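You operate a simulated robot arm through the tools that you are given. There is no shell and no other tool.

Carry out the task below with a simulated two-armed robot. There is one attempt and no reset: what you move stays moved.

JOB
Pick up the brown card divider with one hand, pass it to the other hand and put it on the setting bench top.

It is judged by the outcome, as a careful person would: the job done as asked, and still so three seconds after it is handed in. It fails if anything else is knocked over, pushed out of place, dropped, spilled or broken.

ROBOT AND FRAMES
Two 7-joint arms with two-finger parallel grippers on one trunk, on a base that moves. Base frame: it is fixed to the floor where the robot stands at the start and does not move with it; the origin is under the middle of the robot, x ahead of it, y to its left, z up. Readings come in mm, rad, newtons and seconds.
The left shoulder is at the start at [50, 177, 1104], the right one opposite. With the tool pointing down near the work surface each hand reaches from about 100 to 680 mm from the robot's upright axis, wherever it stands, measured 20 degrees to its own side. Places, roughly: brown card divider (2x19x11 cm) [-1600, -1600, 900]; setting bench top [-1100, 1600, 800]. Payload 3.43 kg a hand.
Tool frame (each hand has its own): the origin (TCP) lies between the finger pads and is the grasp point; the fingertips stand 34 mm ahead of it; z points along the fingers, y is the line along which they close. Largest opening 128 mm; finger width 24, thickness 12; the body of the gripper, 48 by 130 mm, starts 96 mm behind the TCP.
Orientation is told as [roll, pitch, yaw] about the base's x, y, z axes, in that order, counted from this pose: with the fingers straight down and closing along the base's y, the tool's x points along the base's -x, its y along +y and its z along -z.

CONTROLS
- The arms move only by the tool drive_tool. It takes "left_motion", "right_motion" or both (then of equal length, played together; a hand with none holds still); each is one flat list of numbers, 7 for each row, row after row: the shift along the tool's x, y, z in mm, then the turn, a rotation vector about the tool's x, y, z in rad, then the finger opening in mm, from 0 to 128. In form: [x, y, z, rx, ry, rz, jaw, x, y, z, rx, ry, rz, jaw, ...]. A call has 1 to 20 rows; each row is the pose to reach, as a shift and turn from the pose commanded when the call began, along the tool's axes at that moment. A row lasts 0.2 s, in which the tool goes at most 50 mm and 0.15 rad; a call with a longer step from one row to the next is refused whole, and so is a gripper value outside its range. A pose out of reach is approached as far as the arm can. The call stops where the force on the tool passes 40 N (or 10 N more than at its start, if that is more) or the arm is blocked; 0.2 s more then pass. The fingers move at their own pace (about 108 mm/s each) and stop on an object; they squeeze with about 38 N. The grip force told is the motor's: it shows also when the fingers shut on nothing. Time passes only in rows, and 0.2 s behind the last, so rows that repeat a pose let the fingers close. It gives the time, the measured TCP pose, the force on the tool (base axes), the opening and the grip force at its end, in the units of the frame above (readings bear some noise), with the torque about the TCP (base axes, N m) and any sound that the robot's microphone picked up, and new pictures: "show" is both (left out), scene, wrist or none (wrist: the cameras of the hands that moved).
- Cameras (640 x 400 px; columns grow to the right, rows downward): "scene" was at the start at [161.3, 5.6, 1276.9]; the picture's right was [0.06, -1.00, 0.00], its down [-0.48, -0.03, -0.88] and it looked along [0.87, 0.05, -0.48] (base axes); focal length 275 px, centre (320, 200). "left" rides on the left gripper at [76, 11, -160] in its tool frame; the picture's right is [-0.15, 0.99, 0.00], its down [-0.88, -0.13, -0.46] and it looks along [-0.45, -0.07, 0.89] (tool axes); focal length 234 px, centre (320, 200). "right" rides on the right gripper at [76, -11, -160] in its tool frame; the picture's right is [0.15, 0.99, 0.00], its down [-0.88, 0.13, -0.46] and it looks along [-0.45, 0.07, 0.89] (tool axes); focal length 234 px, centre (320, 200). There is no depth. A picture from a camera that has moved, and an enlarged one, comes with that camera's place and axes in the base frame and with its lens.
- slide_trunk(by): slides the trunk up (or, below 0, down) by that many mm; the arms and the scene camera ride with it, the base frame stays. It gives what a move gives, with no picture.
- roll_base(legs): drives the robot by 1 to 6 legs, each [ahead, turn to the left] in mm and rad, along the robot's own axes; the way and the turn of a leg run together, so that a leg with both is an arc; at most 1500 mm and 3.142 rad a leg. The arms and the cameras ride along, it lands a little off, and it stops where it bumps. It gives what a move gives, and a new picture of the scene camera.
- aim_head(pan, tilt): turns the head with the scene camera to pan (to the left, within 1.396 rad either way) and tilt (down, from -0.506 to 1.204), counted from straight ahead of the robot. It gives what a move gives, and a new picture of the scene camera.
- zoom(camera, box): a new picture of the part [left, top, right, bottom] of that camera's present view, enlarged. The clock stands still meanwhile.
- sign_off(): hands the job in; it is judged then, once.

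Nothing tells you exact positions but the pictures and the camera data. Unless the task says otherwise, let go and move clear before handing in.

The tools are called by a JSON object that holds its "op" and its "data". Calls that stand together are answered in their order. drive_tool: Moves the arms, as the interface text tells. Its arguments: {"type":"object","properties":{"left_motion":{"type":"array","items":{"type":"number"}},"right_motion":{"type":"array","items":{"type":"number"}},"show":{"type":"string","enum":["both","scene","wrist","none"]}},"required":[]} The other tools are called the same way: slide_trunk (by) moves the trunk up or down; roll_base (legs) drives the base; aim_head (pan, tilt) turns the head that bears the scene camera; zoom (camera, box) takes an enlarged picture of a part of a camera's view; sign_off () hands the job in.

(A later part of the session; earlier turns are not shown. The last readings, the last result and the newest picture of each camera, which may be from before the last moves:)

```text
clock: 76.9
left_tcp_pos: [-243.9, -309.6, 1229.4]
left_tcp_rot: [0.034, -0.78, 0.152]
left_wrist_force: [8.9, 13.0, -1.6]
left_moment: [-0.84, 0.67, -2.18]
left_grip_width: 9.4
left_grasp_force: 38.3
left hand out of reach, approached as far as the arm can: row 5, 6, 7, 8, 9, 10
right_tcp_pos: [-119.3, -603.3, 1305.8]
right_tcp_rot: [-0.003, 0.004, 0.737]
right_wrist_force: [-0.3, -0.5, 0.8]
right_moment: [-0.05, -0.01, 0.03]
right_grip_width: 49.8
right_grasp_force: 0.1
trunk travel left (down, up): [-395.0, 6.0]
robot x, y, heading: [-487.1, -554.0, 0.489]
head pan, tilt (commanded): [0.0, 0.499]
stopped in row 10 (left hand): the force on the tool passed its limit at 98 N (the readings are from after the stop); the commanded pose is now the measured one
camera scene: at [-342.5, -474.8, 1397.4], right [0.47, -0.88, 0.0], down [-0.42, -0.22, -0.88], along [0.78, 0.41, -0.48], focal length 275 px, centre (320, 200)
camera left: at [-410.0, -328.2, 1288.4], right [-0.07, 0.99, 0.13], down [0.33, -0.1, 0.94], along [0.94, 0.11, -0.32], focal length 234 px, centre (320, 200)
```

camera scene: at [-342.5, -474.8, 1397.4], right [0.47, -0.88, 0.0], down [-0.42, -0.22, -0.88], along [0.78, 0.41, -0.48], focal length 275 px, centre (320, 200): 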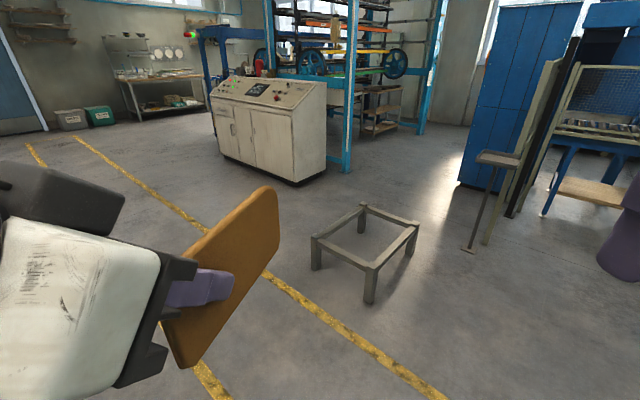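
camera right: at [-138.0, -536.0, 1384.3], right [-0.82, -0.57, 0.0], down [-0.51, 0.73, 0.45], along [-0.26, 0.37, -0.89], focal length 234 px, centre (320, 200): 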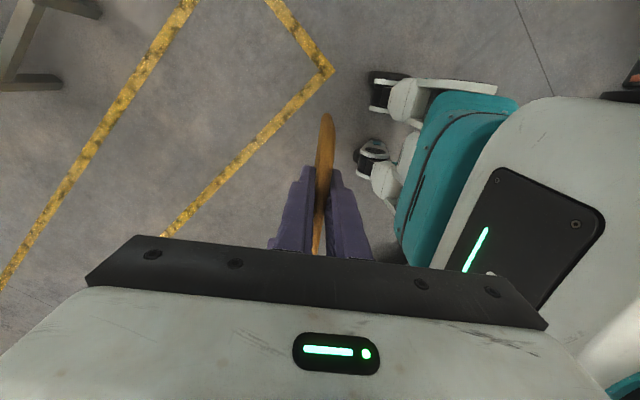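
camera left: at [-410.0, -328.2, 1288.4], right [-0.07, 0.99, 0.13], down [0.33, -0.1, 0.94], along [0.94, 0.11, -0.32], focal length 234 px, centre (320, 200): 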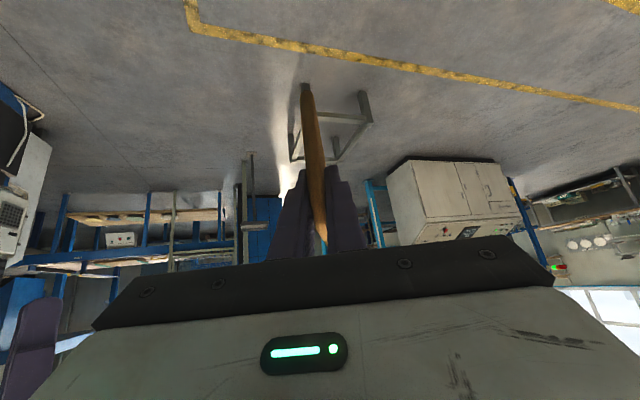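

The left hand stopped: its wrist must have touched the robot's own head or trunk while swinging. The card is still gripped; I'll move the hand forward, left and down, away from the body.

{"op": "drive_tool", "data": {"left_motion": [1, 12, 10, 0, 0, 0, 0, 2, 25, 19, 0, 0, 0, 0, 3.6, 50, 38, 0, 0, 0, 0, 5.4, 76, 58, 0, 0, 0, 0, 7.2, 101.9, 77.2, 0, 0, 0, 0], "show": "both"}}

```text
clock: 78.1
left_tcp_pos: [-214.5, -196.7, 1171.3]
left_tcp_rot: [0.031, -0.781, 0.151]
left_wrist_force: [-0.4, -0.8, -0.8]
left_moment: [-0.04, 0.09, 0.0]
left_grip_width: 9.5
left_grasp_force: 37.5
left hand out of reach, approached as far as the arm can: row 1, 2, 3, 4
right_tcp_pos: [-119.9, -603.3, 1305.6]
right_tcp_rot: [-0.004, 0.006, 0.736]
right_wrist_force: [-0.3, -0.7, -0.5]
right_moment: [-0.02, -0.03, -0.01]
right_grip_width: 50.0
right_grasp_force: 0.1
trunk travel left (down, up): [-395.0, 6.0]
robot x, y, heading: [-486.9, -553.8, 0.482]
head pan, tilt (commanded): [0.0, 0.499]
camera scene: at [-343.0, -474.2, 1397.5], right [0.47, -0.88, 0.0], down [-0.42, -0.22, -0.88], along [0.78, 0.41, -0.48], focal length 275 px, centre (320, 200)
camera left: at [-379.5, -216.6, 1230.4], right [-0.07, 0.99, 0.13], down [0.33, -0.1, 0.94], along [0.94, 0.11, -0.32], focal length 234 px, centre (320, 200)
```

scene: 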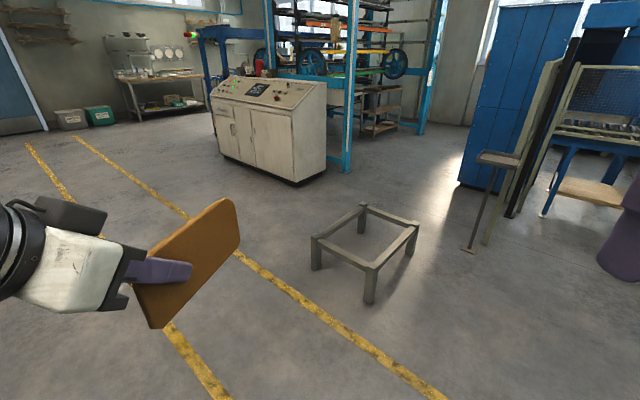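
left: 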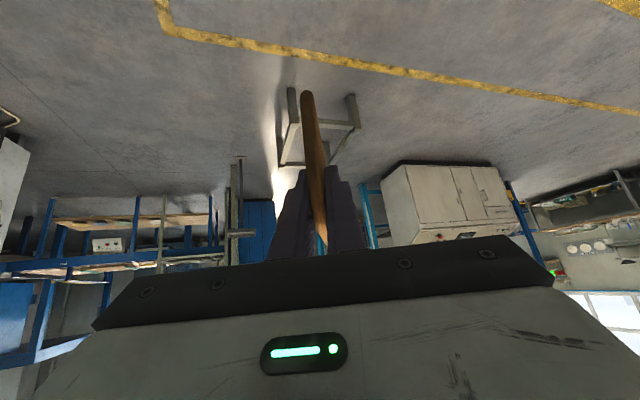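

The hand is free again and the card is steady. I'll finish squaring the hand to straight ahead and then look round towards the setting bench on my left.

{"op": "drive_tool", "data": {"left_motion": [0, 0, 0, -0.068, 0, -0.08, 0, 0, 0, 0, -0.137, 0, -0.16, 0, 0, 0, 0, -0.205, 0, -0.239, 0, 0, 0, 0, -0.205, 0, -0.239, 0], "show": "scene"}}

{"op": "zoom", "data": {"camera": "scene", "box": [0, 150, 320, 350]}}

{"op": "aim_head", "data": {"pan": 1.396, "tilt": 0.3}}

```text
clock: 79.1
left_tcp_pos: [-213.9, -198.0, 1172.0]
left_tcp_rot: [0.0, -0.786, 0.491]
left_wrist_force: [-0.7, 0.3, -0.6]
left_moment: [-0.02, 0.08, 0.04]
left_grip_width: 9.5
left_grasp_force: 38.2
left hand out of reach, approached as far as the arm can: row 1, 2
right_tcp_pos: [-120.3, -604.8, 1306.5]
right_tcp_rot: [-0.003, 0.005, 0.735]
right_wrist_force: [0.3, 0.1, -0.5]
right_moment: [0.01, 0.0, 0.0]
right_grip_width: 49.9
right_grasp_force: 0.2
trunk travel left (down, up): [-395.0, 6.0]
robot x, y, heading: [-486.9, -552.8, 0.489]
head pan, tilt (commanded): [0.0, 0.499]
camera scene: at [-342.6, -474.6, 1397.4], right [0.47, -0.88, 0.0], down [-0.42, -0.22, -0.88], along [0.78, 0.41, -0.48], focal length 275 px, centre (320, 200)
```

scene: 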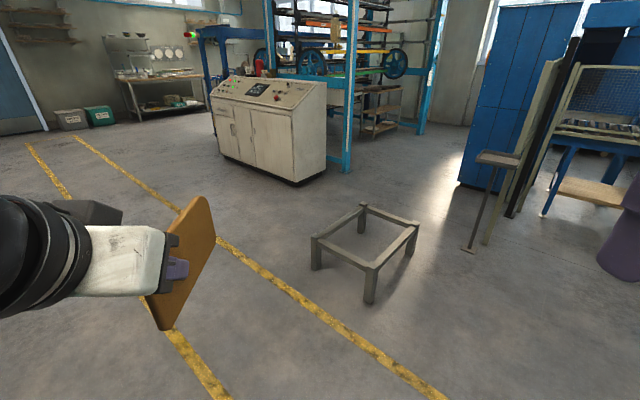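

```text
2.00 times, centred on (160, 250) of scene
camera zoom: at [-342.6, -474.6, 1397.4], right [0.47, -0.88, 0.0], down [-0.42, -0.22, -0.88], along [0.78, 0.41, -0.48], focal length 550 px, centre (640, 100)
```

zoom: 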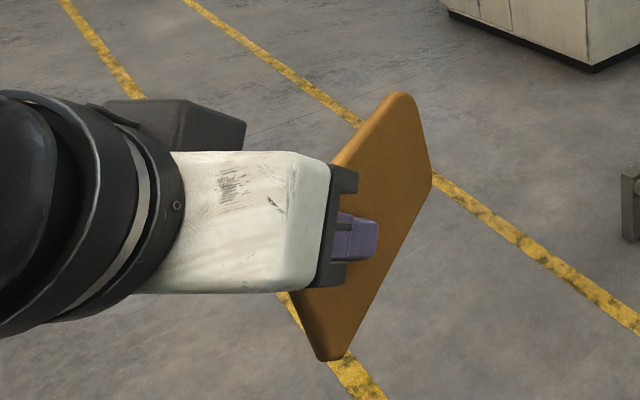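

```text
clock: 80.6
left_tcp_pos: [-213.8, -197.7, 1171.7]
left_tcp_rot: [0.001, -0.783, 0.491]
left_wrist_force: [0.3, 0.7, -0.5]
left_moment: [-0.04, 0.05, 0.01]
left_grip_width: 9.6
left_grasp_force: 38.0
right_tcp_pos: [-120.2, -603.9, 1306.2]
right_tcp_rot: [-0.004, 0.005, 0.736]
right_wrist_force: [0.0, 0.1, -0.1]
right_moment: [0.03, 0.0, 0.02]
right_grip_width: 50.0
right_grasp_force: 0.1
trunk travel left (down, up): [-395.0, 6.0]
robot x, y, heading: [-485.3, -552.4, 0.49]
head pan, tilt (commanded): [1.396, 0.3]
camera scene: at [-451.5, -428.4, 1415.8], right [0.95, 0.31, 0.0], down [0.09, -0.28, -0.96], along [-0.29, 0.91, -0.3], focal length 275 px, centre (320, 200)
```

scene: 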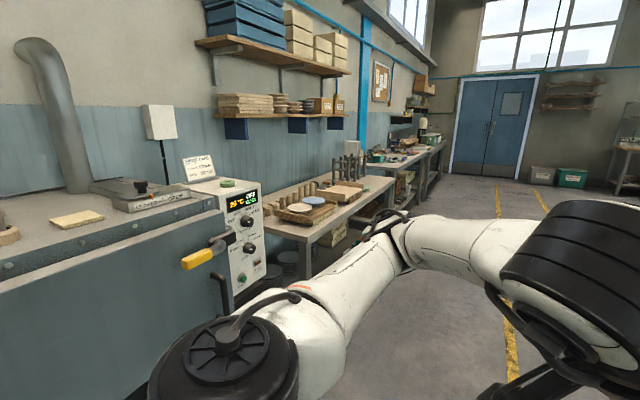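

The setting bench lies beyond the oven along the wall, turned about 12°. I'll zoom to look for a free spot on its top.

{"op": "zoom", "data": {"camera": "scene", "box": [230, 120, 430, 260]}}

```text
2.86 times, centred on (330, 190) of scene
camera zoom: at [-451.5, -428.4, 1415.8], right [0.95, 0.31, 0.0], down [0.09, -0.28, -0.96], along [-0.29, 0.91, -0.3], focal length 786 px, centre (291, 229)
```

zoom: 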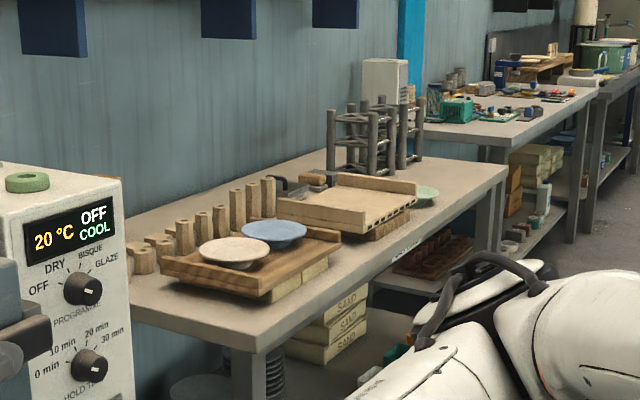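

There's a free area at the far (right-hand) end of the setting bench, beyond the slatted tray. I'll turn and drive along the bench through the open floor, with room to spare.

{"op": "aim_head", "data": {"pan": 0, "tilt": 0.4}}

{"op": "roll_base", "data": {"legs": [[0, 0.944]]}}

```text
clock: 82.2
left_tcp_pos: [-212.8, -198.3, 1171.6]
left_tcp_rot: [0.0, -0.782, 0.49]
left_wrist_force: [-0.4, 1.0, -2.0]
left_moment: [-0.01, 0.04, 0.02]
left_grip_width: 9.6
left_grasp_force: 38.3
right_tcp_pos: [-119.2, -602.9, 1306.8]
right_tcp_rot: [-0.004, 0.006, 0.735]
right_wrist_force: [0.0, 0.2, -0.2]
right_moment: [-0.02, 0.0, -0.01]
right_grip_width: 50.2
right_grasp_force: 0.0
trunk travel left (down, up): [-395.0, 6.0]
robot x, y, heading: [-484.2, -549.1, 0.484]
head pan, tilt (commanded): [0.0, 0.4]
camera scene: at [-341.1, -474.0, 1406.5], right [0.47, -0.88, 0.0], down [-0.34, -0.18, -0.92], along [0.81, 0.43, -0.39], focal length 275 px, centre (320, 200)
```

scene: 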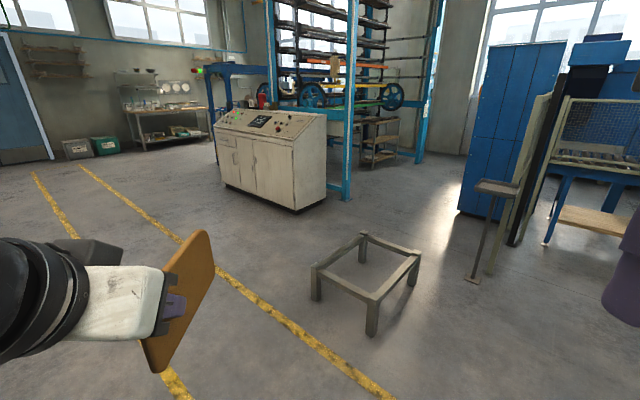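

```text
clock: 85.0
left_tcp_pos: [-613.0, -124.9, 1171.1]
left_tcp_rot: [-0.002, -0.784, 1.44]
left_wrist_force: [-1.1, 0.3, -0.1]
left_moment: [-0.07, 0.0, 0.01]
left_grip_width: 9.5
left_grasp_force: 37.9
right_tcp_pos: [-229.8, -284.7, 1306.8]
right_tcp_rot: [-0.005, 0.005, 1.683]
right_wrist_force: [-0.5, 0.8, 0.7]
right_moment: [0.01, 0.0, -0.04]
right_grip_width: 50.0
right_grasp_force: 0.2
trunk travel left (down, up): [-395.0, 6.0]
robot x, y, heading: [-480.3, -552.1, 1.436]
head pan, tilt (commanded): [0.0, 0.4]
camera scene: at [-463.1, -388.8, 1406.5], right [0.99, -0.14, 0.0], down [-0.05, -0.39, -0.92], along [0.12, 0.91, -0.39], focal length 275 px, centre (320, 200)
```

scene: 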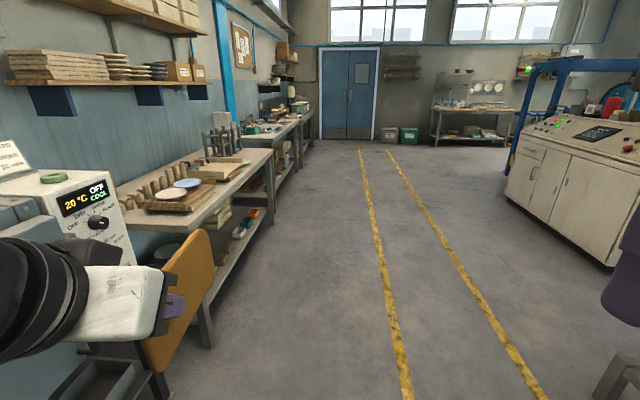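

The path along the yellow-lined walkway is clear. Driving ahead 1.5 m.

{"op": "roll_base", "data": {"legs": [[0, -0.06], [1500, 0]]}}

{"op": "aim_head", "data": {"pan": 0.9, "tilt": 0.5}}

```text
clock: 92.8
left_tcp_pos: [-292.8, 1346.5, 1172.5]
left_tcp_rot: [0.0, -0.784, 1.376]
left_wrist_force: [-0.6, 0.3, -2.0]
left_moment: [-0.06, 0.05, -0.01]
left_grip_width: 9.1
left_grasp_force: 38.4
right_tcp_pos: [79.9, 1164.1, 1305.9]
right_tcp_rot: [-0.004, 0.005, 1.624]
right_wrist_force: [0.0, 0.4, 1.2]
right_moment: [-0.04, -0.02, -0.03]
right_grip_width: 50.0
right_grasp_force: 0.1
trunk travel left (down, up): [-395.0, 6.0]
robot x, y, heading: [-192.5, 914.5, 1.374]
head pan, tilt (commanded): [0.0, 0.4]
camera scene: at [-159.5, 1073.6, 1406.5], right [0.98, -0.2, 0.0], down [-0.08, -0.38, -0.92], along [0.18, 0.9, -0.39], focal length 275 px, centre (320, 200)
```

scene: 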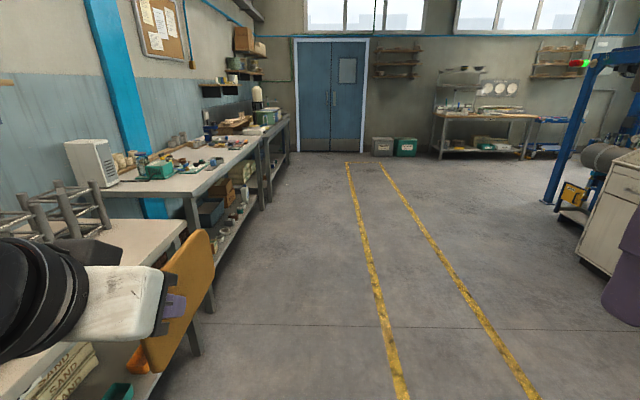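

```text
clock: 94.0
left_tcp_pos: [-293.5, 1346.1, 1170.1]
left_tcp_rot: [-0.001, -0.783, 1.376]
left_wrist_force: [-0.4, 0.6, -1.1]
left_moment: [-0.07, 0.0, -0.02]
left_grip_width: 9.7
left_grasp_force: 37.3
right_tcp_pos: [79.8, 1163.7, 1306.3]
right_tcp_rot: [-0.004, 0.002, 1.623]
right_wrist_force: [0.8, 0.4, 0.3]
right_moment: [0.02, 0.0, -0.02]
right_grip_width: 50.2
right_grasp_force: 0.1
trunk travel left (down, up): [-395.0, 6.0]
robot x, y, heading: [-192.0, 915.2, 1.373]
head pan, tilt (commanded): [0.901, 0.499]
camera scene: at [-236.6, 1052.2, 1397.4], right [0.76, 0.64, 0.0], down [0.31, -0.37, -0.88], along [-0.57, 0.67, -0.48], focal length 275 px, centre (320, 200)
```

scene: 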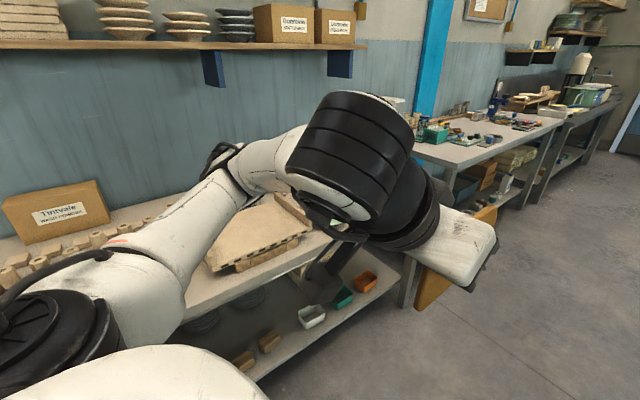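

The bench's right-hand part (y from about 1750 to 2300) looks free near the front. I'll drive along to stand opposite it, keeping clear of the edge, then turn to face the bench.

{"op": "roll_base", "data": {"legs": [[0, 0.15], [1130, 0]]}}

{"op": "aim_head", "data": {"pan": 0.0, "tilt": 0.5}}

```text
clock: 100.5
left_tcp_pos: [-298.6, 2467.2, 1170.8]
left_tcp_rot: [-0.001, -0.785, 1.526]
left_wrist_force: [0.2, 0.1, -1.9]
left_moment: [-0.08, 0.0, -0.01]
left_grip_width: 9.5
left_grasp_force: 37.9
right_tcp_pos: [97.4, 2341.2, 1305.2]
right_tcp_rot: [-0.004, 0.005, 1.77]
right_wrist_force: [-0.2, -0.5, 0.1]
right_moment: [-0.01, -0.05, -0.02]
right_grip_width: 50.0
right_grasp_force: 0.1
trunk travel left (down, up): [-395.0, 6.0]
robot x, y, heading: [-136.3, 2051.4, 1.516]
head pan, tilt (commanded): [0.901, 0.499]
camera scene: at [-198.3, 2183.4, 1397.4], right [0.66, 0.75, 0.0], down [0.36, -0.32, -0.88], along [-0.66, 0.58, -0.48], focal length 275 px, centre (320, 200)
```

scene: 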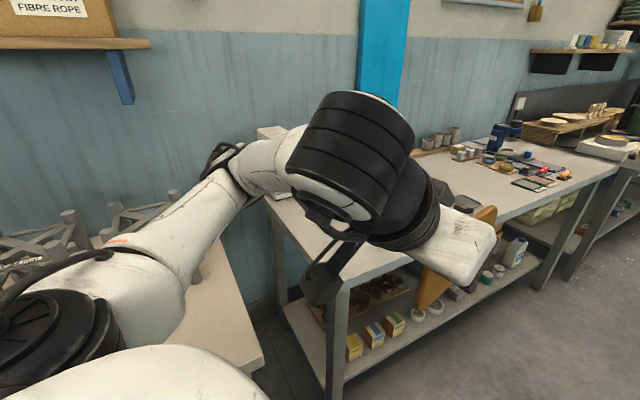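

```text
clock: 101.7
left_tcp_pos: [-298.0, 2465.5, 1171.9]
left_tcp_rot: [-0.001, -0.786, 1.526]
left_wrist_force: [0.0, -1.0, -1.1]
left_moment: [-0.05, 0.01, 0.06]
left_grip_width: 9.7
left_grasp_force: 37.4
right_tcp_pos: [97.2, 2340.2, 1306.8]
right_tcp_rot: [-0.003, 0.004, 1.768]
right_wrist_force: [-0.1, -0.3, -0.4]
right_moment: [-0.01, 0.03, 0.0]
right_grip_width: 50.0
right_grasp_force: 0.1
trunk travel left (down, up): [-395.0, 6.0]
robot x, y, heading: [-136.5, 2052.4, 1.519]
head pan, tilt (commanded): [0.0, 0.499]
camera scene: at [-125.4, 2214.0, 1397.4], right [1.0, -0.05, 0.0], down [-0.02, -0.48, -0.88], along [0.04, 0.88, -0.48], focal length 275 px, centre (320, 200)
```

scene: 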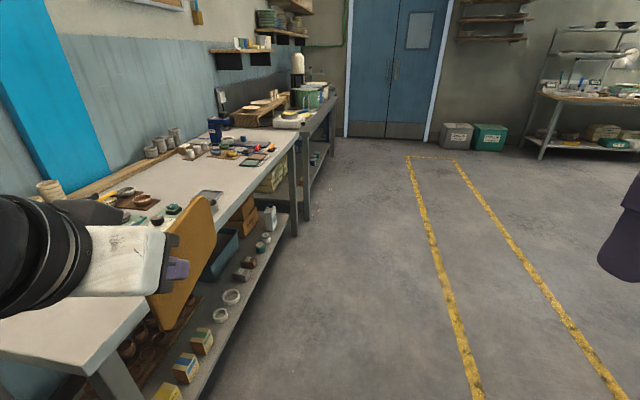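

The setting bench's far front corner is at about (-554, 2328), matching a top height near 800. I'll turn left to face the bench squarely.

{"op": "roll_base", "data": {"legs": [[0, 1.41]]}}

{"op": "aim_head", "data": {"pan": 0.15, "tilt": 0.65}}

```text
clock: 105.5
left_tcp_pos: [-567.7, 1957.6, 1172.7]
left_tcp_rot: [-0.001, -0.785, 2.935]
left_wrist_force: [-0.1, 0.7, -0.5]
left_moment: [-0.04, -0.09, 0.02]
left_grip_width: 9.5
left_grasp_force: 38.5
right_tcp_pos: [-380.8, 2328.4, 1305.3]
right_tcp_rot: [-0.002, 0.004, -3.103]
right_wrist_force: [-1.0, 0.4, -1.2]
right_moment: [-0.01, -0.04, 0.04]
right_grip_width: 50.0
right_grasp_force: 0.0
trunk travel left (down, up): [-395.0, 6.0]
robot x, y, heading: [-133.2, 2051.1, 2.93]
head pan, tilt (commanded): [0.0, 0.499]
camera scene: at [-290.9, 2086.6, 1397.4], right [0.21, 0.98, 0.0], down [0.47, -0.1, -0.88], along [-0.86, 0.18, -0.48], focal length 275 px, centre (320, 200)
```

scene: 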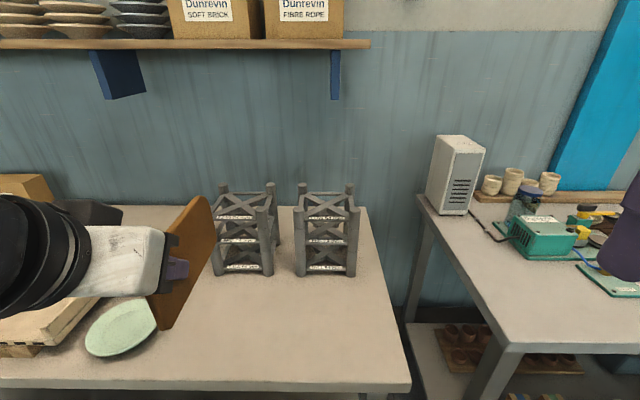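

```text
clock: 106.2
left_tcp_pos: [-567.8, 1955.8, 1172.0]
left_tcp_rot: [0.001, -0.786, 2.935]
left_wrist_force: [0.1, 0.1, -0.4]
left_moment: [-0.03, -0.08, -0.01]
left_grip_width: 9.6
left_grasp_force: 37.9
right_tcp_pos: [-380.9, 2326.8, 1306.8]
right_tcp_rot: [-0.003, 0.003, -3.104]
right_wrist_force: [0.8, 0.3, -0.7]
right_moment: [0.04, -0.04, 0.03]
right_grip_width: 50.2
right_grasp_force: 0.0
trunk travel left (down, up): [-395.0, 6.0]
robot x, y, heading: [-136.0, 2052.3, 2.933]
head pan, tilt (commanded): [0.15, 0.649]
camera scene: at [-288.5, 2073.1, 1384.1], right [0.06, 1.0, 0.0], down [0.6, -0.04, -0.8], along [-0.8, 0.05, -0.6], focal length 275 px, centre (320, 200)
```

scene: 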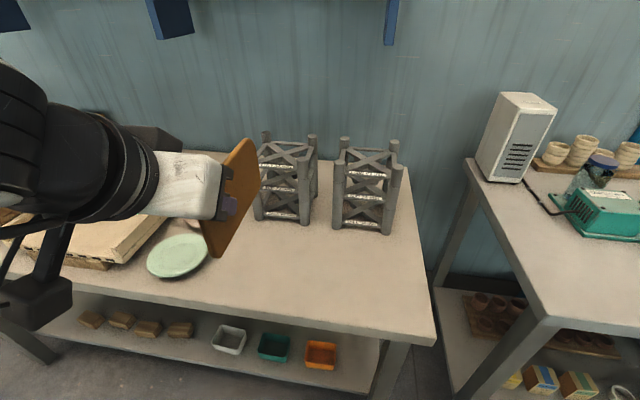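

I'm facing the bench: two stands at the back, a green plate to the left, and a free area between them and the front right corner, around (-750, 2050). I'll zoom to check how the card sits in the left hand.

{"op": "zoom", "data": {"camera": "scene", "box": [130, 120, 330, 290]}}

{"op": "zoom", "data": {"camera": "left", "box": [0, 0, 640, 400]}}

```text
2.35 times, centred on (230, 205) of scene
camera zoom: at [-288.5, 2073.1, 1384.1], right [0.06, 1.0, 0.0], down [0.6, -0.04, -0.8], along [-0.8, 0.05, -0.6], focal length 647 px, centre (532, 188)
```

zoom: 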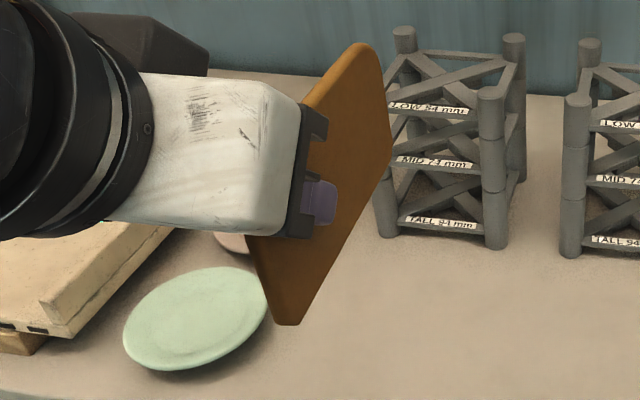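

```text
1.00 times, centred on (320, 200) of left (not enlarged: the box is as wide or as high as the picture)
camera zoom: at [-407.7, 1911.4, 1230.2], right [-0.3, -0.95, 0.1], down [-0.27, 0.19, 0.94], along [-0.91, 0.26, -0.31], focal length 234 px, centre (320, 200)
```

zoom: 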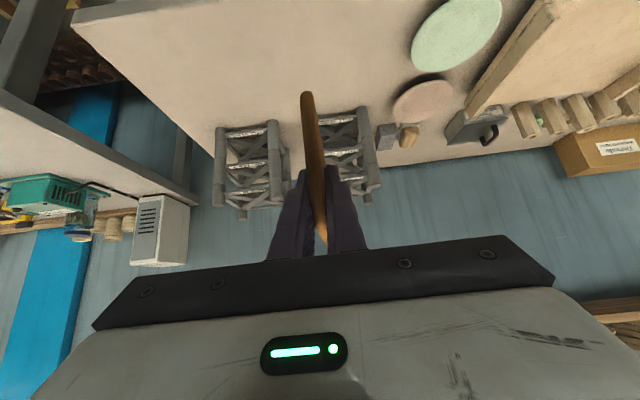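

The card hangs level and upright in the left hand (its bottom edge about 78 mm below the TCP). I'll roll 70 mm closer to the bench, with the hand still high, and check.

{"op": "roll_base", "data": {"legs": [[70, 0]]}}

{"op": "drive_tool", "data": {"left_motion": [-10, -8, 10, 0, 0, 0, 0, -21, -16, 21, 0, 0, 0, 0, -32, -23, 32, 0, 0, 0, 0, -42.4, -30, 42.4, 0, 0, 0, 0], "show": "scene"}}

```text
clock: 107.2
left_tcp_pos: [-636.3, 1971.9, 1170.9]
left_tcp_rot: [0.0, -0.783, 2.933]
left_wrist_force: [-0.3, 0.3, -0.9]
left_moment: [-0.03, -0.09, 0.02]
left_grip_width: 9.4
left_grasp_force: 38.1
right_tcp_pos: [-448.0, 2342.2, 1306.3]
right_tcp_rot: [-0.003, 0.006, -3.105]
right_wrist_force: [0.2, -0.4, 0.6]
right_moment: [-0.01, -0.08, -0.02]
right_grip_width: 49.9
right_grasp_force: 0.1
trunk travel left (down, up): [-395.0, 6.0]
robot x, y, heading: [-199.0, 2064.8, 2.923]
head pan, tilt (commanded): [0.15, 0.649]
camera scene: at [-356.2, 2087.7, 1383.9], right [0.06, 1.0, 0.0], down [0.6, -0.04, -0.8], along [-0.79, 0.05, -0.61], focal length 275 px, centre (320, 200)
```

scene: 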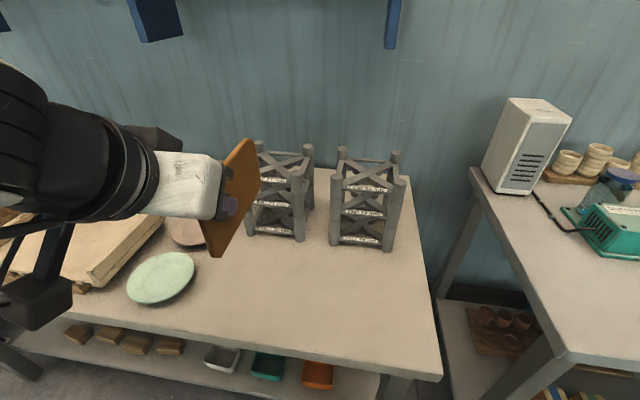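

```text
clock: 108.2
left_tcp_pos: [-689.9, 2012.6, 1172.0]
left_tcp_rot: [0.0, -0.785, 2.934]
left_wrist_force: [0.2, -0.6, -2.2]
left_moment: [0.02, -0.05, -0.01]
left_grip_width: 9.6
left_grasp_force: 38.2
right_tcp_pos: [-447.8, 2341.8, 1306.7]
right_tcp_rot: [-0.003, 0.005, -3.102]
right_wrist_force: [-0.4, 0.5, -0.9]
right_moment: [-0.01, 0.05, 0.03]
right_grip_width: 50.2
right_grasp_force: 0.2
trunk travel left (down, up): [-395.0, 6.0]
robot x, y, heading: [-201.1, 2067.9, 2.929]
head pan, tilt (commanded): [0.15, 0.649]
camera scene: at [-355.4, 2087.6, 1384.0], right [0.06, 1.0, 0.0], down [0.6, -0.04, -0.8], along [-0.79, 0.05, -0.6], focal length 275 px, centre (320, 200)
```

scene: 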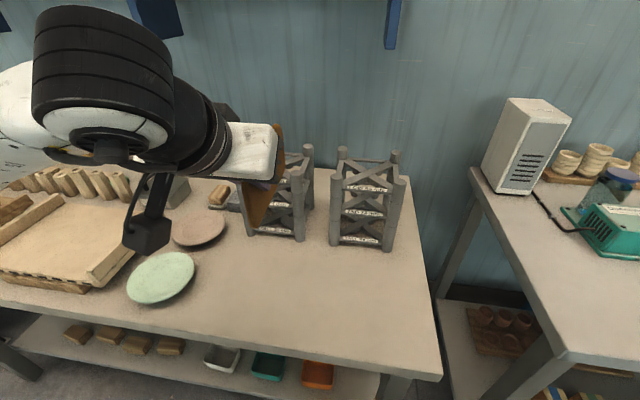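

The card is above the free area, its near end about 30 mm inside the bench edge and 80 mm clear of the stands. I'll lower the trunk in steps, which brings the card straight down.

{"op": "slide_trunk", "data": {"by": -150}}

{"op": "aim_head", "data": {"pan": 0.2, "tilt": 0.6}}

```text
clock: 110.0
left_tcp_pos: [-689.4, 2014.0, 1022.4]
left_tcp_rot: [0.002, -0.784, 2.932]
left_wrist_force: [-0.4, 0.0, -1.4]
left_moment: [-0.02, -0.11, 0.02]
left_grip_width: 9.5
left_grasp_force: 38.1
right_tcp_pos: [-448.0, 2342.9, 1156.5]
right_tcp_rot: [-0.004, 0.003, -3.104]
right_wrist_force: [0.3, -0.1, -0.6]
right_moment: [0.01, 0.0, 0.01]
right_grip_width: 49.9
right_grasp_force: 0.1
trunk travel left (down, up): [-245.0, 156.0]
robot x, y, heading: [-198.0, 2063.8, 2.929]
head pan, tilt (commanded): [0.15, 0.649]
```

```text
clock: 110.6
left_tcp_pos: [-689.0, 2013.9, 1021.8]
left_tcp_rot: [0.0, -0.785, 2.935]
left_wrist_force: [0.3, -0.5, -1.6]
left_moment: [-0.01, -0.07, 0.01]
left_grip_width: 9.4
left_grasp_force: 37.7
right_tcp_pos: [-446.5, 2342.5, 1156.2]
right_tcp_rot: [-0.004, 0.005, -3.103]
right_wrist_force: [0.7, -0.1, 0.0]
right_moment: [0.02, 0.0, 0.0]
right_grip_width: 49.9
right_grasp_force: 0.1
trunk travel left (down, up): [-245.0, 156.0]
robot x, y, heading: [-200.4, 2065.9, 2.93]
head pan, tilt (commanded): [0.201, 0.6]
camera scene: at [-357.0, 2083.1, 1238.3], right [0.01, 1.0, 0.0], down [0.57, -0.01, -0.82], along [-0.82, 0.01, -0.57], focal length 275 px, centre (320, 200)
```

scene: 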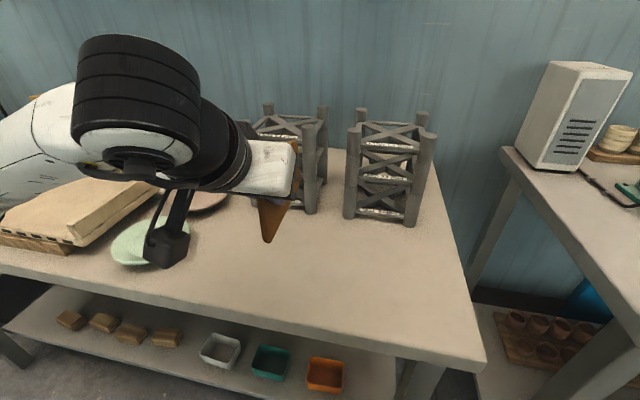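

All clear; lowering another 100 mm.

{"op": "slide_trunk", "data": {"by": -100}}

{"op": "aim_head", "data": {"pan": 0.25, "tilt": 0.6}}

{"op": "zoom", "data": {"camera": "scene", "box": [180, 130, 400, 280]}}

{"op": "zoom", "data": {"camera": "left", "box": [0, 0, 640, 400]}}

```text
clock: 111.9
left_tcp_pos: [-688.0, 2013.9, 922.3]
left_tcp_rot: [-0.001, -0.785, 2.934]
left_wrist_force: [0.2, 0.6, -0.9]
left_moment: [-0.01, -0.07, 0.0]
left_grip_width: 9.5
left_grasp_force: 37.7
right_tcp_pos: [-447.3, 2342.7, 1055.3]
right_tcp_rot: [-0.004, 0.003, -3.103]
right_wrist_force: [0.3, -0.2, -0.2]
right_moment: [-0.01, 0.01, 0.0]
right_grip_width: 49.7
right_grasp_force: 0.0
trunk travel left (down, up): [-145.0, 256.0]
robot x, y, heading: [-203.7, 2064.4, 2.926]
head pan, tilt (commanded): [0.201, 0.6]
```

```text
clock: 112.6
left_tcp_pos: [-689.3, 2013.8, 921.2]
left_tcp_rot: [0.0, -0.783, 2.934]
left_wrist_force: [-0.5, -0.1, -0.9]
left_moment: [-0.05, -0.05, 0.02]
left_grip_width: 9.3
left_grasp_force: 37.4
right_tcp_pos: [-448.1, 2341.2, 1055.5]
right_tcp_rot: [-0.005, 0.003, -3.102]
right_wrist_force: [-0.3, -0.5, -0.3]
right_moment: [-0.01, -0.01, -0.04]
right_grip_width: 50.1
right_grasp_force: 0.0
trunk travel left (down, up): [-145.0, 256.0]
robot x, y, heading: [-200.8, 2068.1, 2.934]
head pan, tilt (commanded): [0.25, 0.6]
camera scene: at [-356.9, 2078.8, 1138.3], right [-0.04, 1.0, 0.0], down [0.56, 0.02, -0.83], along [-0.82, -0.03, -0.56], focal length 275 px, centre (320, 200)
```

scene: 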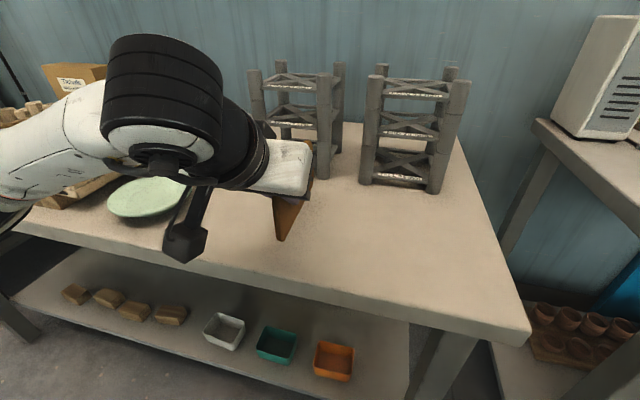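

```text
2.67 times, centred on (290, 205) of scene
camera zoom: at [-356.9, 2078.8, 1138.3], right [-0.04, 1.0, 0.0], down [0.56, 0.02, -0.83], along [-0.82, -0.03, -0.56], focal length 734 px, centre (400, 187)
```

zoom: 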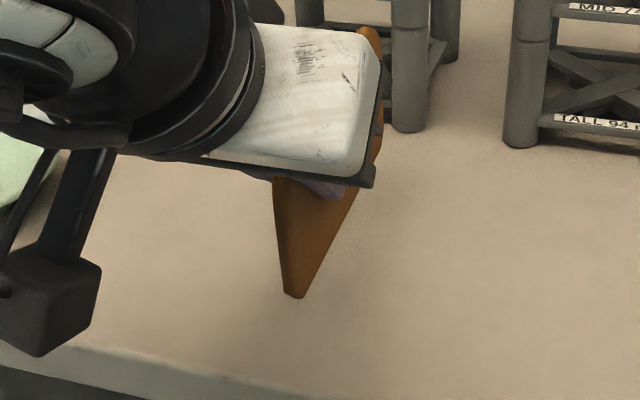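

```text
1.00 times, centred on (320, 200) of left (not enlarged: the box is as wide or as high as the picture)
camera zoom: at [-528.5, 1967.4, 980.6], right [-0.31, -0.95, 0.1], down [-0.27, 0.19, 0.94], along [-0.91, 0.26, -0.31], focal length 234 px, centre (320, 200)
```

zoom: 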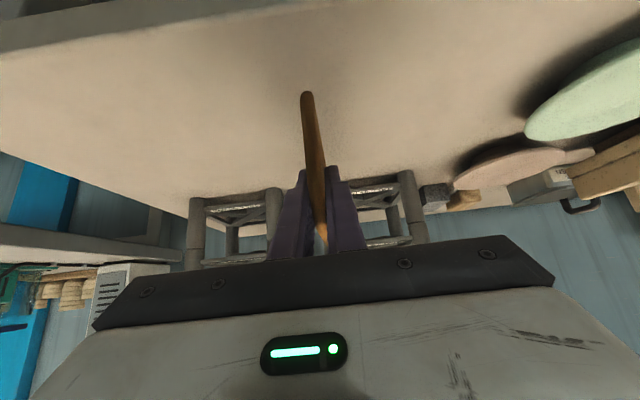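

The card's bottom edge should be about 44 mm above the bench. I'll lower it 34 mm with the arm, then in small steps to feel for contact.

{"op": "drive_tool", "data": {"left_motion": [6, 0, 6, 0, 0, 0, 0, 12, 0, 12, 0, 0, 0, 0, 18, 0, 18, 0, 0, 0, 0, 24, 0, 24, 0, 0, 0, 0, 24, 0, 24, 0, 0, 0, 0], "show": "none"}}

{"op": "zoom", "data": {"camera": "scene", "box": [180, 130, 400, 280]}}

{"op": "zoom", "data": {"camera": "left", "box": [220, 40, 420, 200]}}

```text
clock: 113.8
left_tcp_pos: [-689.9, 2012.9, 894.3]
left_tcp_rot: [-0.004, -0.795, 2.938]
left_wrist_force: [1.1, -2.9, 24.2]
left_moment: [-0.4, -0.77, -0.08]
left_grip_width: 9.6
left_grasp_force: 38.1
right_tcp_pos: [-446.2, 2342.2, 1057.5]
right_tcp_rot: [-0.004, 0.001, -3.102]
right_wrist_force: [0.2, 0.6, -0.4]
right_moment: [0.02, -0.01, 0.03]
right_grip_width: 50.0
right_grasp_force: 0.0
trunk travel left (down, up): [-145.0, 256.0]
robot x, y, heading: [-201.0, 2068.7, 2.935]
head pan, tilt (commanded): [0.25, 0.6]
```

```text
2.67 times, centred on (290, 205) of scene
camera zoom: at [-355.1, 2078.6, 1139.1], right [-0.04, 1.0, 0.0], down [0.56, 0.02, -0.83], along [-0.83, -0.03, -0.56], focal length 734 px, centre (400, 187)
```

zoom: 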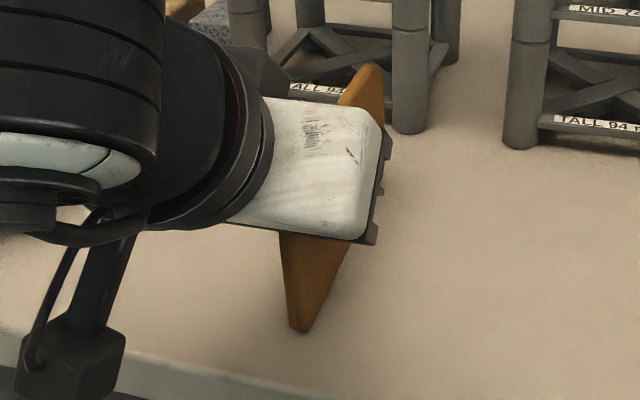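

```text
2.50 times, centred on (320, 120) of left
camera zoom: at [-528.6, 1967.6, 950.7], right [-0.3, -0.95, 0.1], down [-0.26, 0.18, 0.95], along [-0.92, 0.26, -0.3], focal length 585 px, centre (320, 400)
```

zoom: 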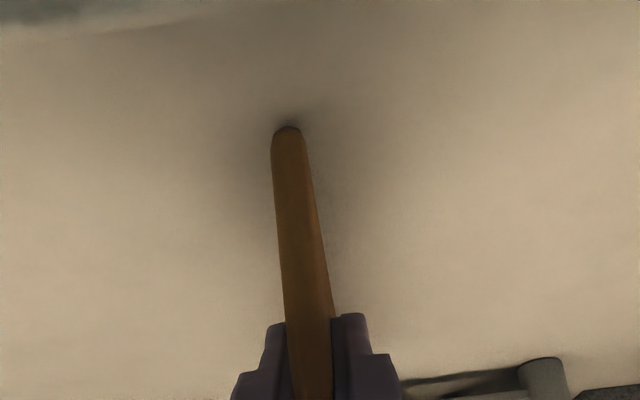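

The card has touched down (24 N upward). I'll ease up about 5 mm to lighten the contact.

{"op": "drive_tool", "data": {"left_motion": [-1.8, 0, -1.8, 0, 0, 0, 0, -3.2, 0, -3.2, 0, 0, 0, 0, -3.2, 0, -3.2, 0, 0, 0, 0], "show": "none"}}

{"op": "zoom", "data": {"camera": "left", "box": [220, 40, 420, 200]}}

```text
clock: 114.6
left_tcp_pos: [-687.6, 2012.8, 895.0]
left_tcp_rot: [-0.003, -0.787, 2.935]
left_wrist_force: [-6.2, 1.7, 15.0]
left_moment: [0.08, 0.04, -0.02]
left_grip_width: 9.4
left_grasp_force: 37.7
right_tcp_pos: [-446.2, 2342.9, 1056.6]
right_tcp_rot: [-0.003, 0.005, -3.104]
right_wrist_force: [0.4, 0.6, -0.7]
right_moment: [-0.01, 0.0, 0.0]
right_grip_width: 50.0
right_grasp_force: 0.0
trunk travel left (down, up): [-145.0, 256.0]
robot x, y, heading: [-201.5, 2065.9, 2.929]
head pan, tilt (commanded): [0.25, 0.6]
```

```text
2.50 times, centred on (320, 120) of left
camera zoom: at [-528.1, 1967.5, 952.1], right [-0.31, -0.95, 0.1], down [-0.27, 0.19, 0.95], along [-0.91, 0.26, -0.31], focal length 585 px, centre (320, 400)
```

zoom: 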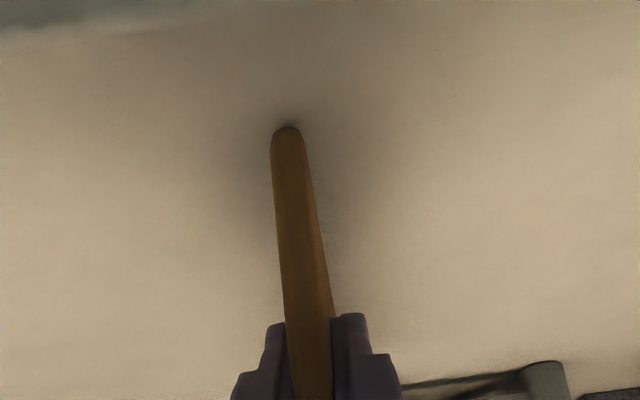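

{"op": "drive_tool", "data": {"left_motion": [-0.7, 0, -0.7, 0, 0, 0, 0, -1.2, 0, -1.2, 0, 0, 0, 0, -1.2, 0, -1.2, 0, 0, 0, 0], "show": "none"}}

```text
clock: 115.4
left_tcp_pos: [-688.4, 2012.8, 893.4]
left_tcp_rot: [0.002, -0.784, 2.931]
left_wrist_force: [-1.4, 1.6, 2.7]
left_moment: [0.26, 0.72, -0.22]
left_grip_width: 9.7
left_grasp_force: 38.4
right_tcp_pos: [-446.0, 2342.7, 1055.4]
right_tcp_rot: [-0.003, 0.003, -3.103]
right_wrist_force: [-0.2, 0.4, 0.4]
right_moment: [-0.02, -0.01, 0.0]
right_grip_width: 50.1
right_grasp_force: 0.0
trunk travel left (down, up): [-145.0, 256.0]
robot x, y, heading: [-203.3, 2064.3, 2.931]
head pan, tilt (commanded): [0.25, 0.6]
```

Only light contact now, and the moment shows the far end touches first. I'll pitch the card up by a hair to level it on the bench.

{"op": "drive_tool", "data": {"left_motion": [0, 0, 0, 0, -0.005, 0, 0, 0, 0, 0, 0, -0.01, 0, 0, 0.4, 0, 0.4, 0, -0.01, 0, 0, 0.4, 0, 0.4, 0, -0.01, 0, 0], "show": "none"}}

{"op": "zoom", "data": {"camera": "scene", "box": [180, 130, 400, 280]}}

```text
clock: 116.4
left_tcp_pos: [-688.7, 2011.5, 893.8]
left_tcp_rot: [-0.001, -0.797, 2.934]
left_wrist_force: [4.1, -2.2, 9.4]
left_moment: [-0.19, -0.57, -0.02]
left_grip_width: 9.5
left_grasp_force: 37.8
right_tcp_pos: [-447.1, 2340.8, 1056.7]
right_tcp_rot: [-0.002, 0.003, -3.103]
right_wrist_force: [-0.1, -0.3, -0.3]
right_moment: [0.0, 0.0, 0.0]
right_grip_width: 49.8
right_grasp_force: 0.1
trunk travel left (down, up): [-145.0, 256.0]
robot x, y, heading: [-200.9, 2068.7, 2.925]
head pan, tilt (commanded): [0.25, 0.6]
```

```text
2.67 times, centred on (290, 205) of scene
camera zoom: at [-356.0, 2078.7, 1138.5], right [-0.04, 1.0, 0.0], down [0.56, 0.02, -0.83], along [-0.83, -0.03, -0.56], focal length 734 px, centre (400, 187)
```

zoom: 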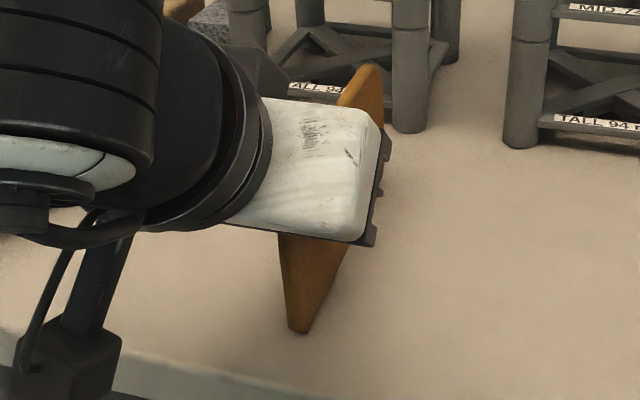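

It's level to within a fraction of a degree. I'll take half that pitch back, lighten the contact, and open just a little so the fingers still guard the card on both sides.

{"op": "drive_tool", "data": {"left_motion": [-0.2, 0, -0.2, 0, 0.005, 0, 0, -0.4, 0, -0.4, 0, 0.005, 0, 0, -0.4, 0, -0.4, 0, 0.005, 0, 0], "show": "none"}}

{"op": "drive_tool", "data": {"left_motion": [0, 0, 0, 0, 0, 0, 12, 0, 0, 0, 0, 0, 0, 14, 0, 0, 0, 0, 0, 0, 16, 0, 0, 0, 0, 0, 0, 16], "show": "wrist"}}

{"op": "zoom", "data": {"camera": "left", "box": [220, 40, 420, 250]}}

{"op": "zoom", "data": {"camera": "scene", "box": [180, 130, 400, 280]}}

```text
clock: 117.2
left_tcp_pos: [-688.8, 2013.2, 893.7]
left_tcp_rot: [0.001, -0.788, 2.934]
left_wrist_force: [-0.8, -1.7, 3.0]
left_moment: [-0.11, -0.1, -0.02]
left_grip_width: 9.3
left_grasp_force: 37.9
right_tcp_pos: [-446.9, 2342.1, 1056.3]
right_tcp_rot: [-0.004, 0.003, -3.104]
right_wrist_force: [0.3, 0.4, -0.5]
right_moment: [-0.02, -0.01, -0.02]
right_grip_width: 50.2
right_grasp_force: 0.0
trunk travel left (down, up): [-145.0, 256.0]
robot x, y, heading: [-199.1, 2065.6, 2.934]
head pan, tilt (commanded): [0.25, 0.6]
```

```text
clock: 118.2
left_tcp_pos: [-687.8, 2014.5, 894.8]
left_tcp_rot: [0.0, -0.789, 2.934]
left_wrist_force: [-0.1, 0.1, 0.0]
left_moment: [0.01, -0.01, -0.01]
left_grip_width: 16.0
left_grasp_force: 0.0
right_tcp_pos: [-448.2, 2341.4, 1056.8]
right_tcp_rot: [-0.004, 0.004, -3.102]
right_wrist_force: [-0.4, 0.1, 0.3]
right_moment: [0.0, 0.0, -0.03]
right_grip_width: 50.0
right_grasp_force: 0.0
trunk travel left (down, up): [-145.0, 256.0]
robot x, y, heading: [-203.5, 2066.3, 2.929]
head pan, tilt (commanded): [0.25, 0.6]
camera left: at [-528.0, 1968.0, 951.8], right [-0.31, -0.95, 0.1], down [-0.26, 0.19, 0.95], along [-0.92, 0.26, -0.31], focal length 234 px, centre (320, 200)
```

left: 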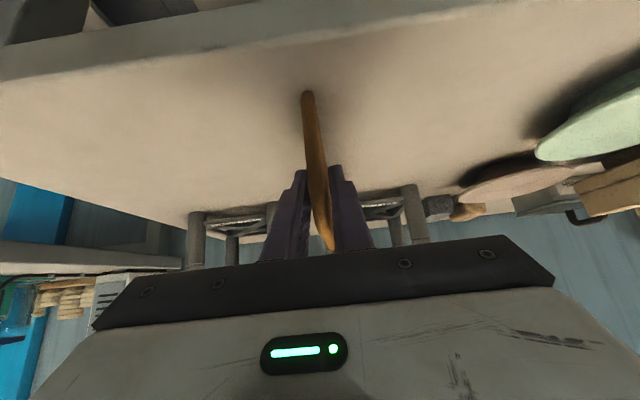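

```text
1.90 times, centred on (320, 145) of left
camera zoom: at [-528.0, 1968.0, 951.8], right [-0.31, -0.95, 0.1], down [-0.26, 0.19, 0.95], along [-0.92, 0.26, -0.31], focal length 446 px, centre (320, 305)
```

zoom: 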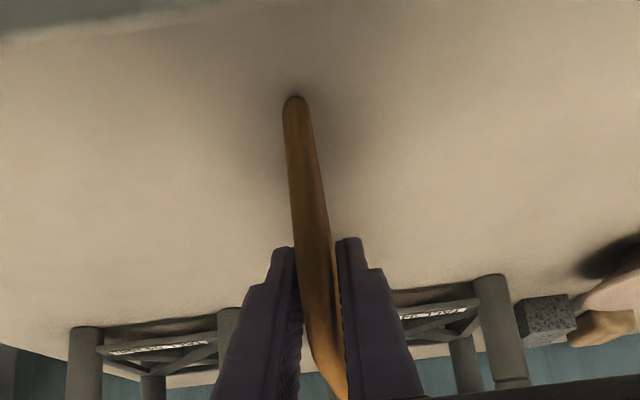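

```text
2.67 times, centred on (290, 205) of scene
camera zoom: at [-356.8, 2078.8, 1138.3], right [-0.04, 1.0, 0.0], down [0.56, 0.02, -0.83], along [-0.82, -0.03, -0.56], focal length 734 px, centre (400, 187)
```

zoom: 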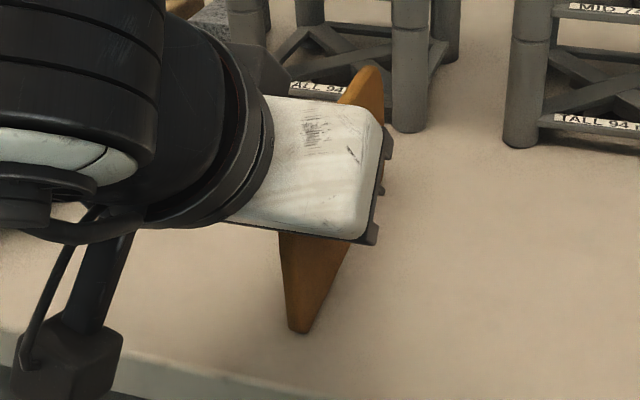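

The card is released and standing between the slightly opened fingers. I'll open a little further and see whether it keeps standing by itself.

{"op": "drive_tool", "data": {"left_motion": [0, 0, 0, 0, 0, 0, 18, 0, 0, 0, 0, 0, 0, 20, 0, 0, 0, 0, 0, 0, 22, 0, 0, 0, 0, 0, 0, 22], "show": "wrist"}}

{"op": "zoom", "data": {"camera": "left", "box": [220, 40, 420, 250]}}

```text
clock: 119.2
left_tcp_pos: [-688.3, 2013.8, 894.1]
left_tcp_rot: [-0.001, -0.789, 2.934]
left_wrist_force: [0.2, 0.0, 1.0]
left_moment: [0.0, -0.02, -0.02]
left_grip_width: 22.0
left_grasp_force: 0.0
right_tcp_pos: [-446.2, 2342.5, 1056.3]
right_tcp_rot: [-0.003, 0.002, -3.104]
right_wrist_force: [0.4, -0.2, 0.0]
right_moment: [0.0, 0.02, 0.01]
right_grip_width: 50.1
right_grasp_force: 0.1
trunk travel left (down, up): [-145.0, 256.0]
robot x, y, heading: [-202.6, 2067.4, 2.933]
head pan, tilt (commanded): [0.25, 0.6]
camera left: at [-528.1, 1967.9, 951.8], right [-0.3, -0.95, 0.1], down [-0.26, 0.19, 0.95], along [-0.92, 0.26, -0.31], focal length 234 px, centre (320, 200)
```

left: 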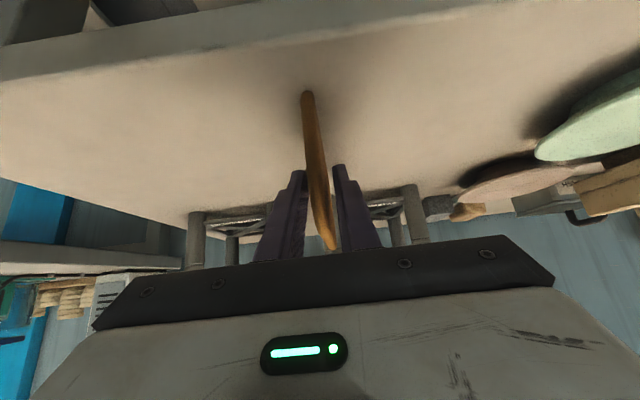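

```text
1.90 times, centred on (320, 145) of left
camera zoom: at [-528.1, 1967.9, 951.8], right [-0.3, -0.95, 0.1], down [-0.26, 0.19, 0.95], along [-0.92, 0.26, -0.31], focal length 446 px, centre (320, 305)
```

zoom: 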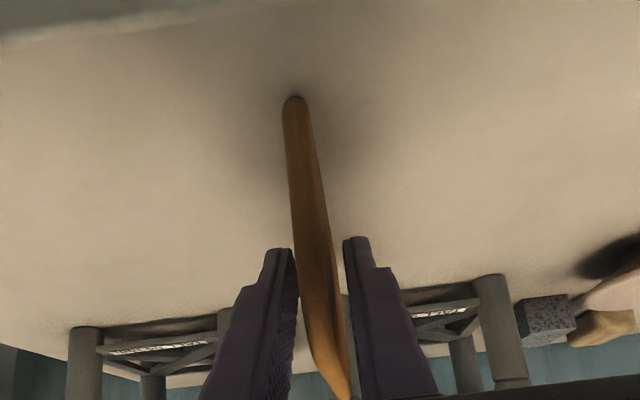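

The card hasn't moved as the fingers opened further; it stands on its own. I'll open wide and check once more before withdrawing.

{"op": "drive_tool", "data": {"left_motion": [0, 0, 0, 0, 0, 0, 28, 0, 0, 0, 0, 0, 0, 36, 0, 0, 0, 0, 0, 0, 46, 0, 0, 0, 0, 0, 0, 60, 0, 0, 0, 0, 0, 0, 60], "show": "wrist"}}

{"op": "zoom", "data": {"camera": "left", "box": [220, 40, 420, 250]}}

```text
clock: 120.4
left_tcp_pos: [-688.8, 2013.4, 894.4]
left_tcp_rot: [0.001, -0.79, 2.933]
left_wrist_force: [-0.1, -0.1, 0.1]
left_moment: [0.0, -0.02, -0.01]
left_grip_width: 60.1
left_grasp_force: 0.1
right_tcp_pos: [-447.8, 2342.7, 1055.7]
right_tcp_rot: [-0.003, 0.002, -3.102]
right_wrist_force: [-0.2, -0.5, -0.2]
right_moment: [0.01, 0.02, 0.01]
right_grip_width: 50.0
right_grasp_force: 0.0
trunk travel left (down, up): [-145.0, 256.0]
robot x, y, heading: [-196.9, 2067.9, 2.932]
head pan, tilt (commanded): [0.25, 0.6]
camera left: at [-528.0, 1968.0, 951.8], right [-0.31, -0.95, 0.1], down [-0.26, 0.19, 0.95], along [-0.92, 0.26, -0.31], focal length 234 px, centre (320, 200)
```

left: 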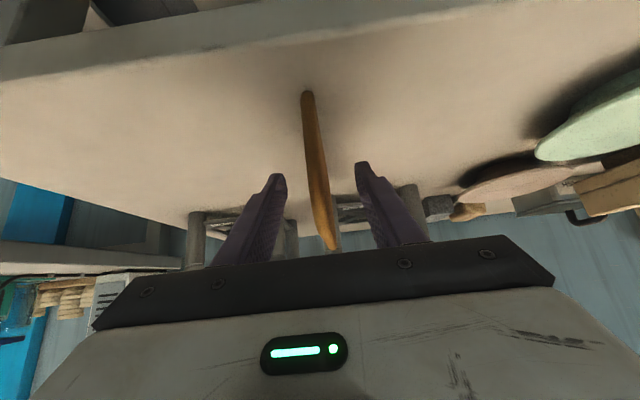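

```text
1.90 times, centred on (320, 145) of left
camera zoom: at [-528.0, 1968.0, 951.8], right [-0.31, -0.95, 0.1], down [-0.26, 0.19, 0.95], along [-0.92, 0.26, -0.31], focal length 446 px, centre (320, 305)
```

zoom: 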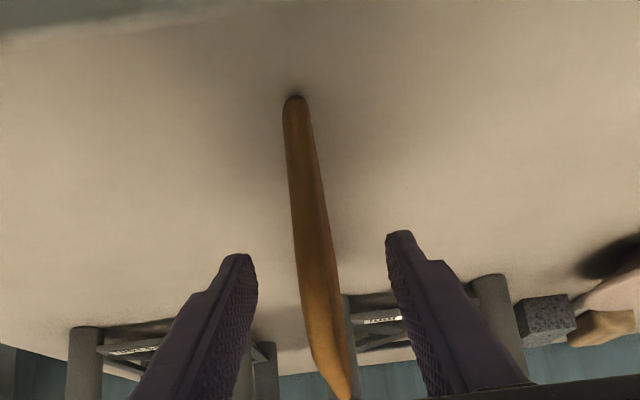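

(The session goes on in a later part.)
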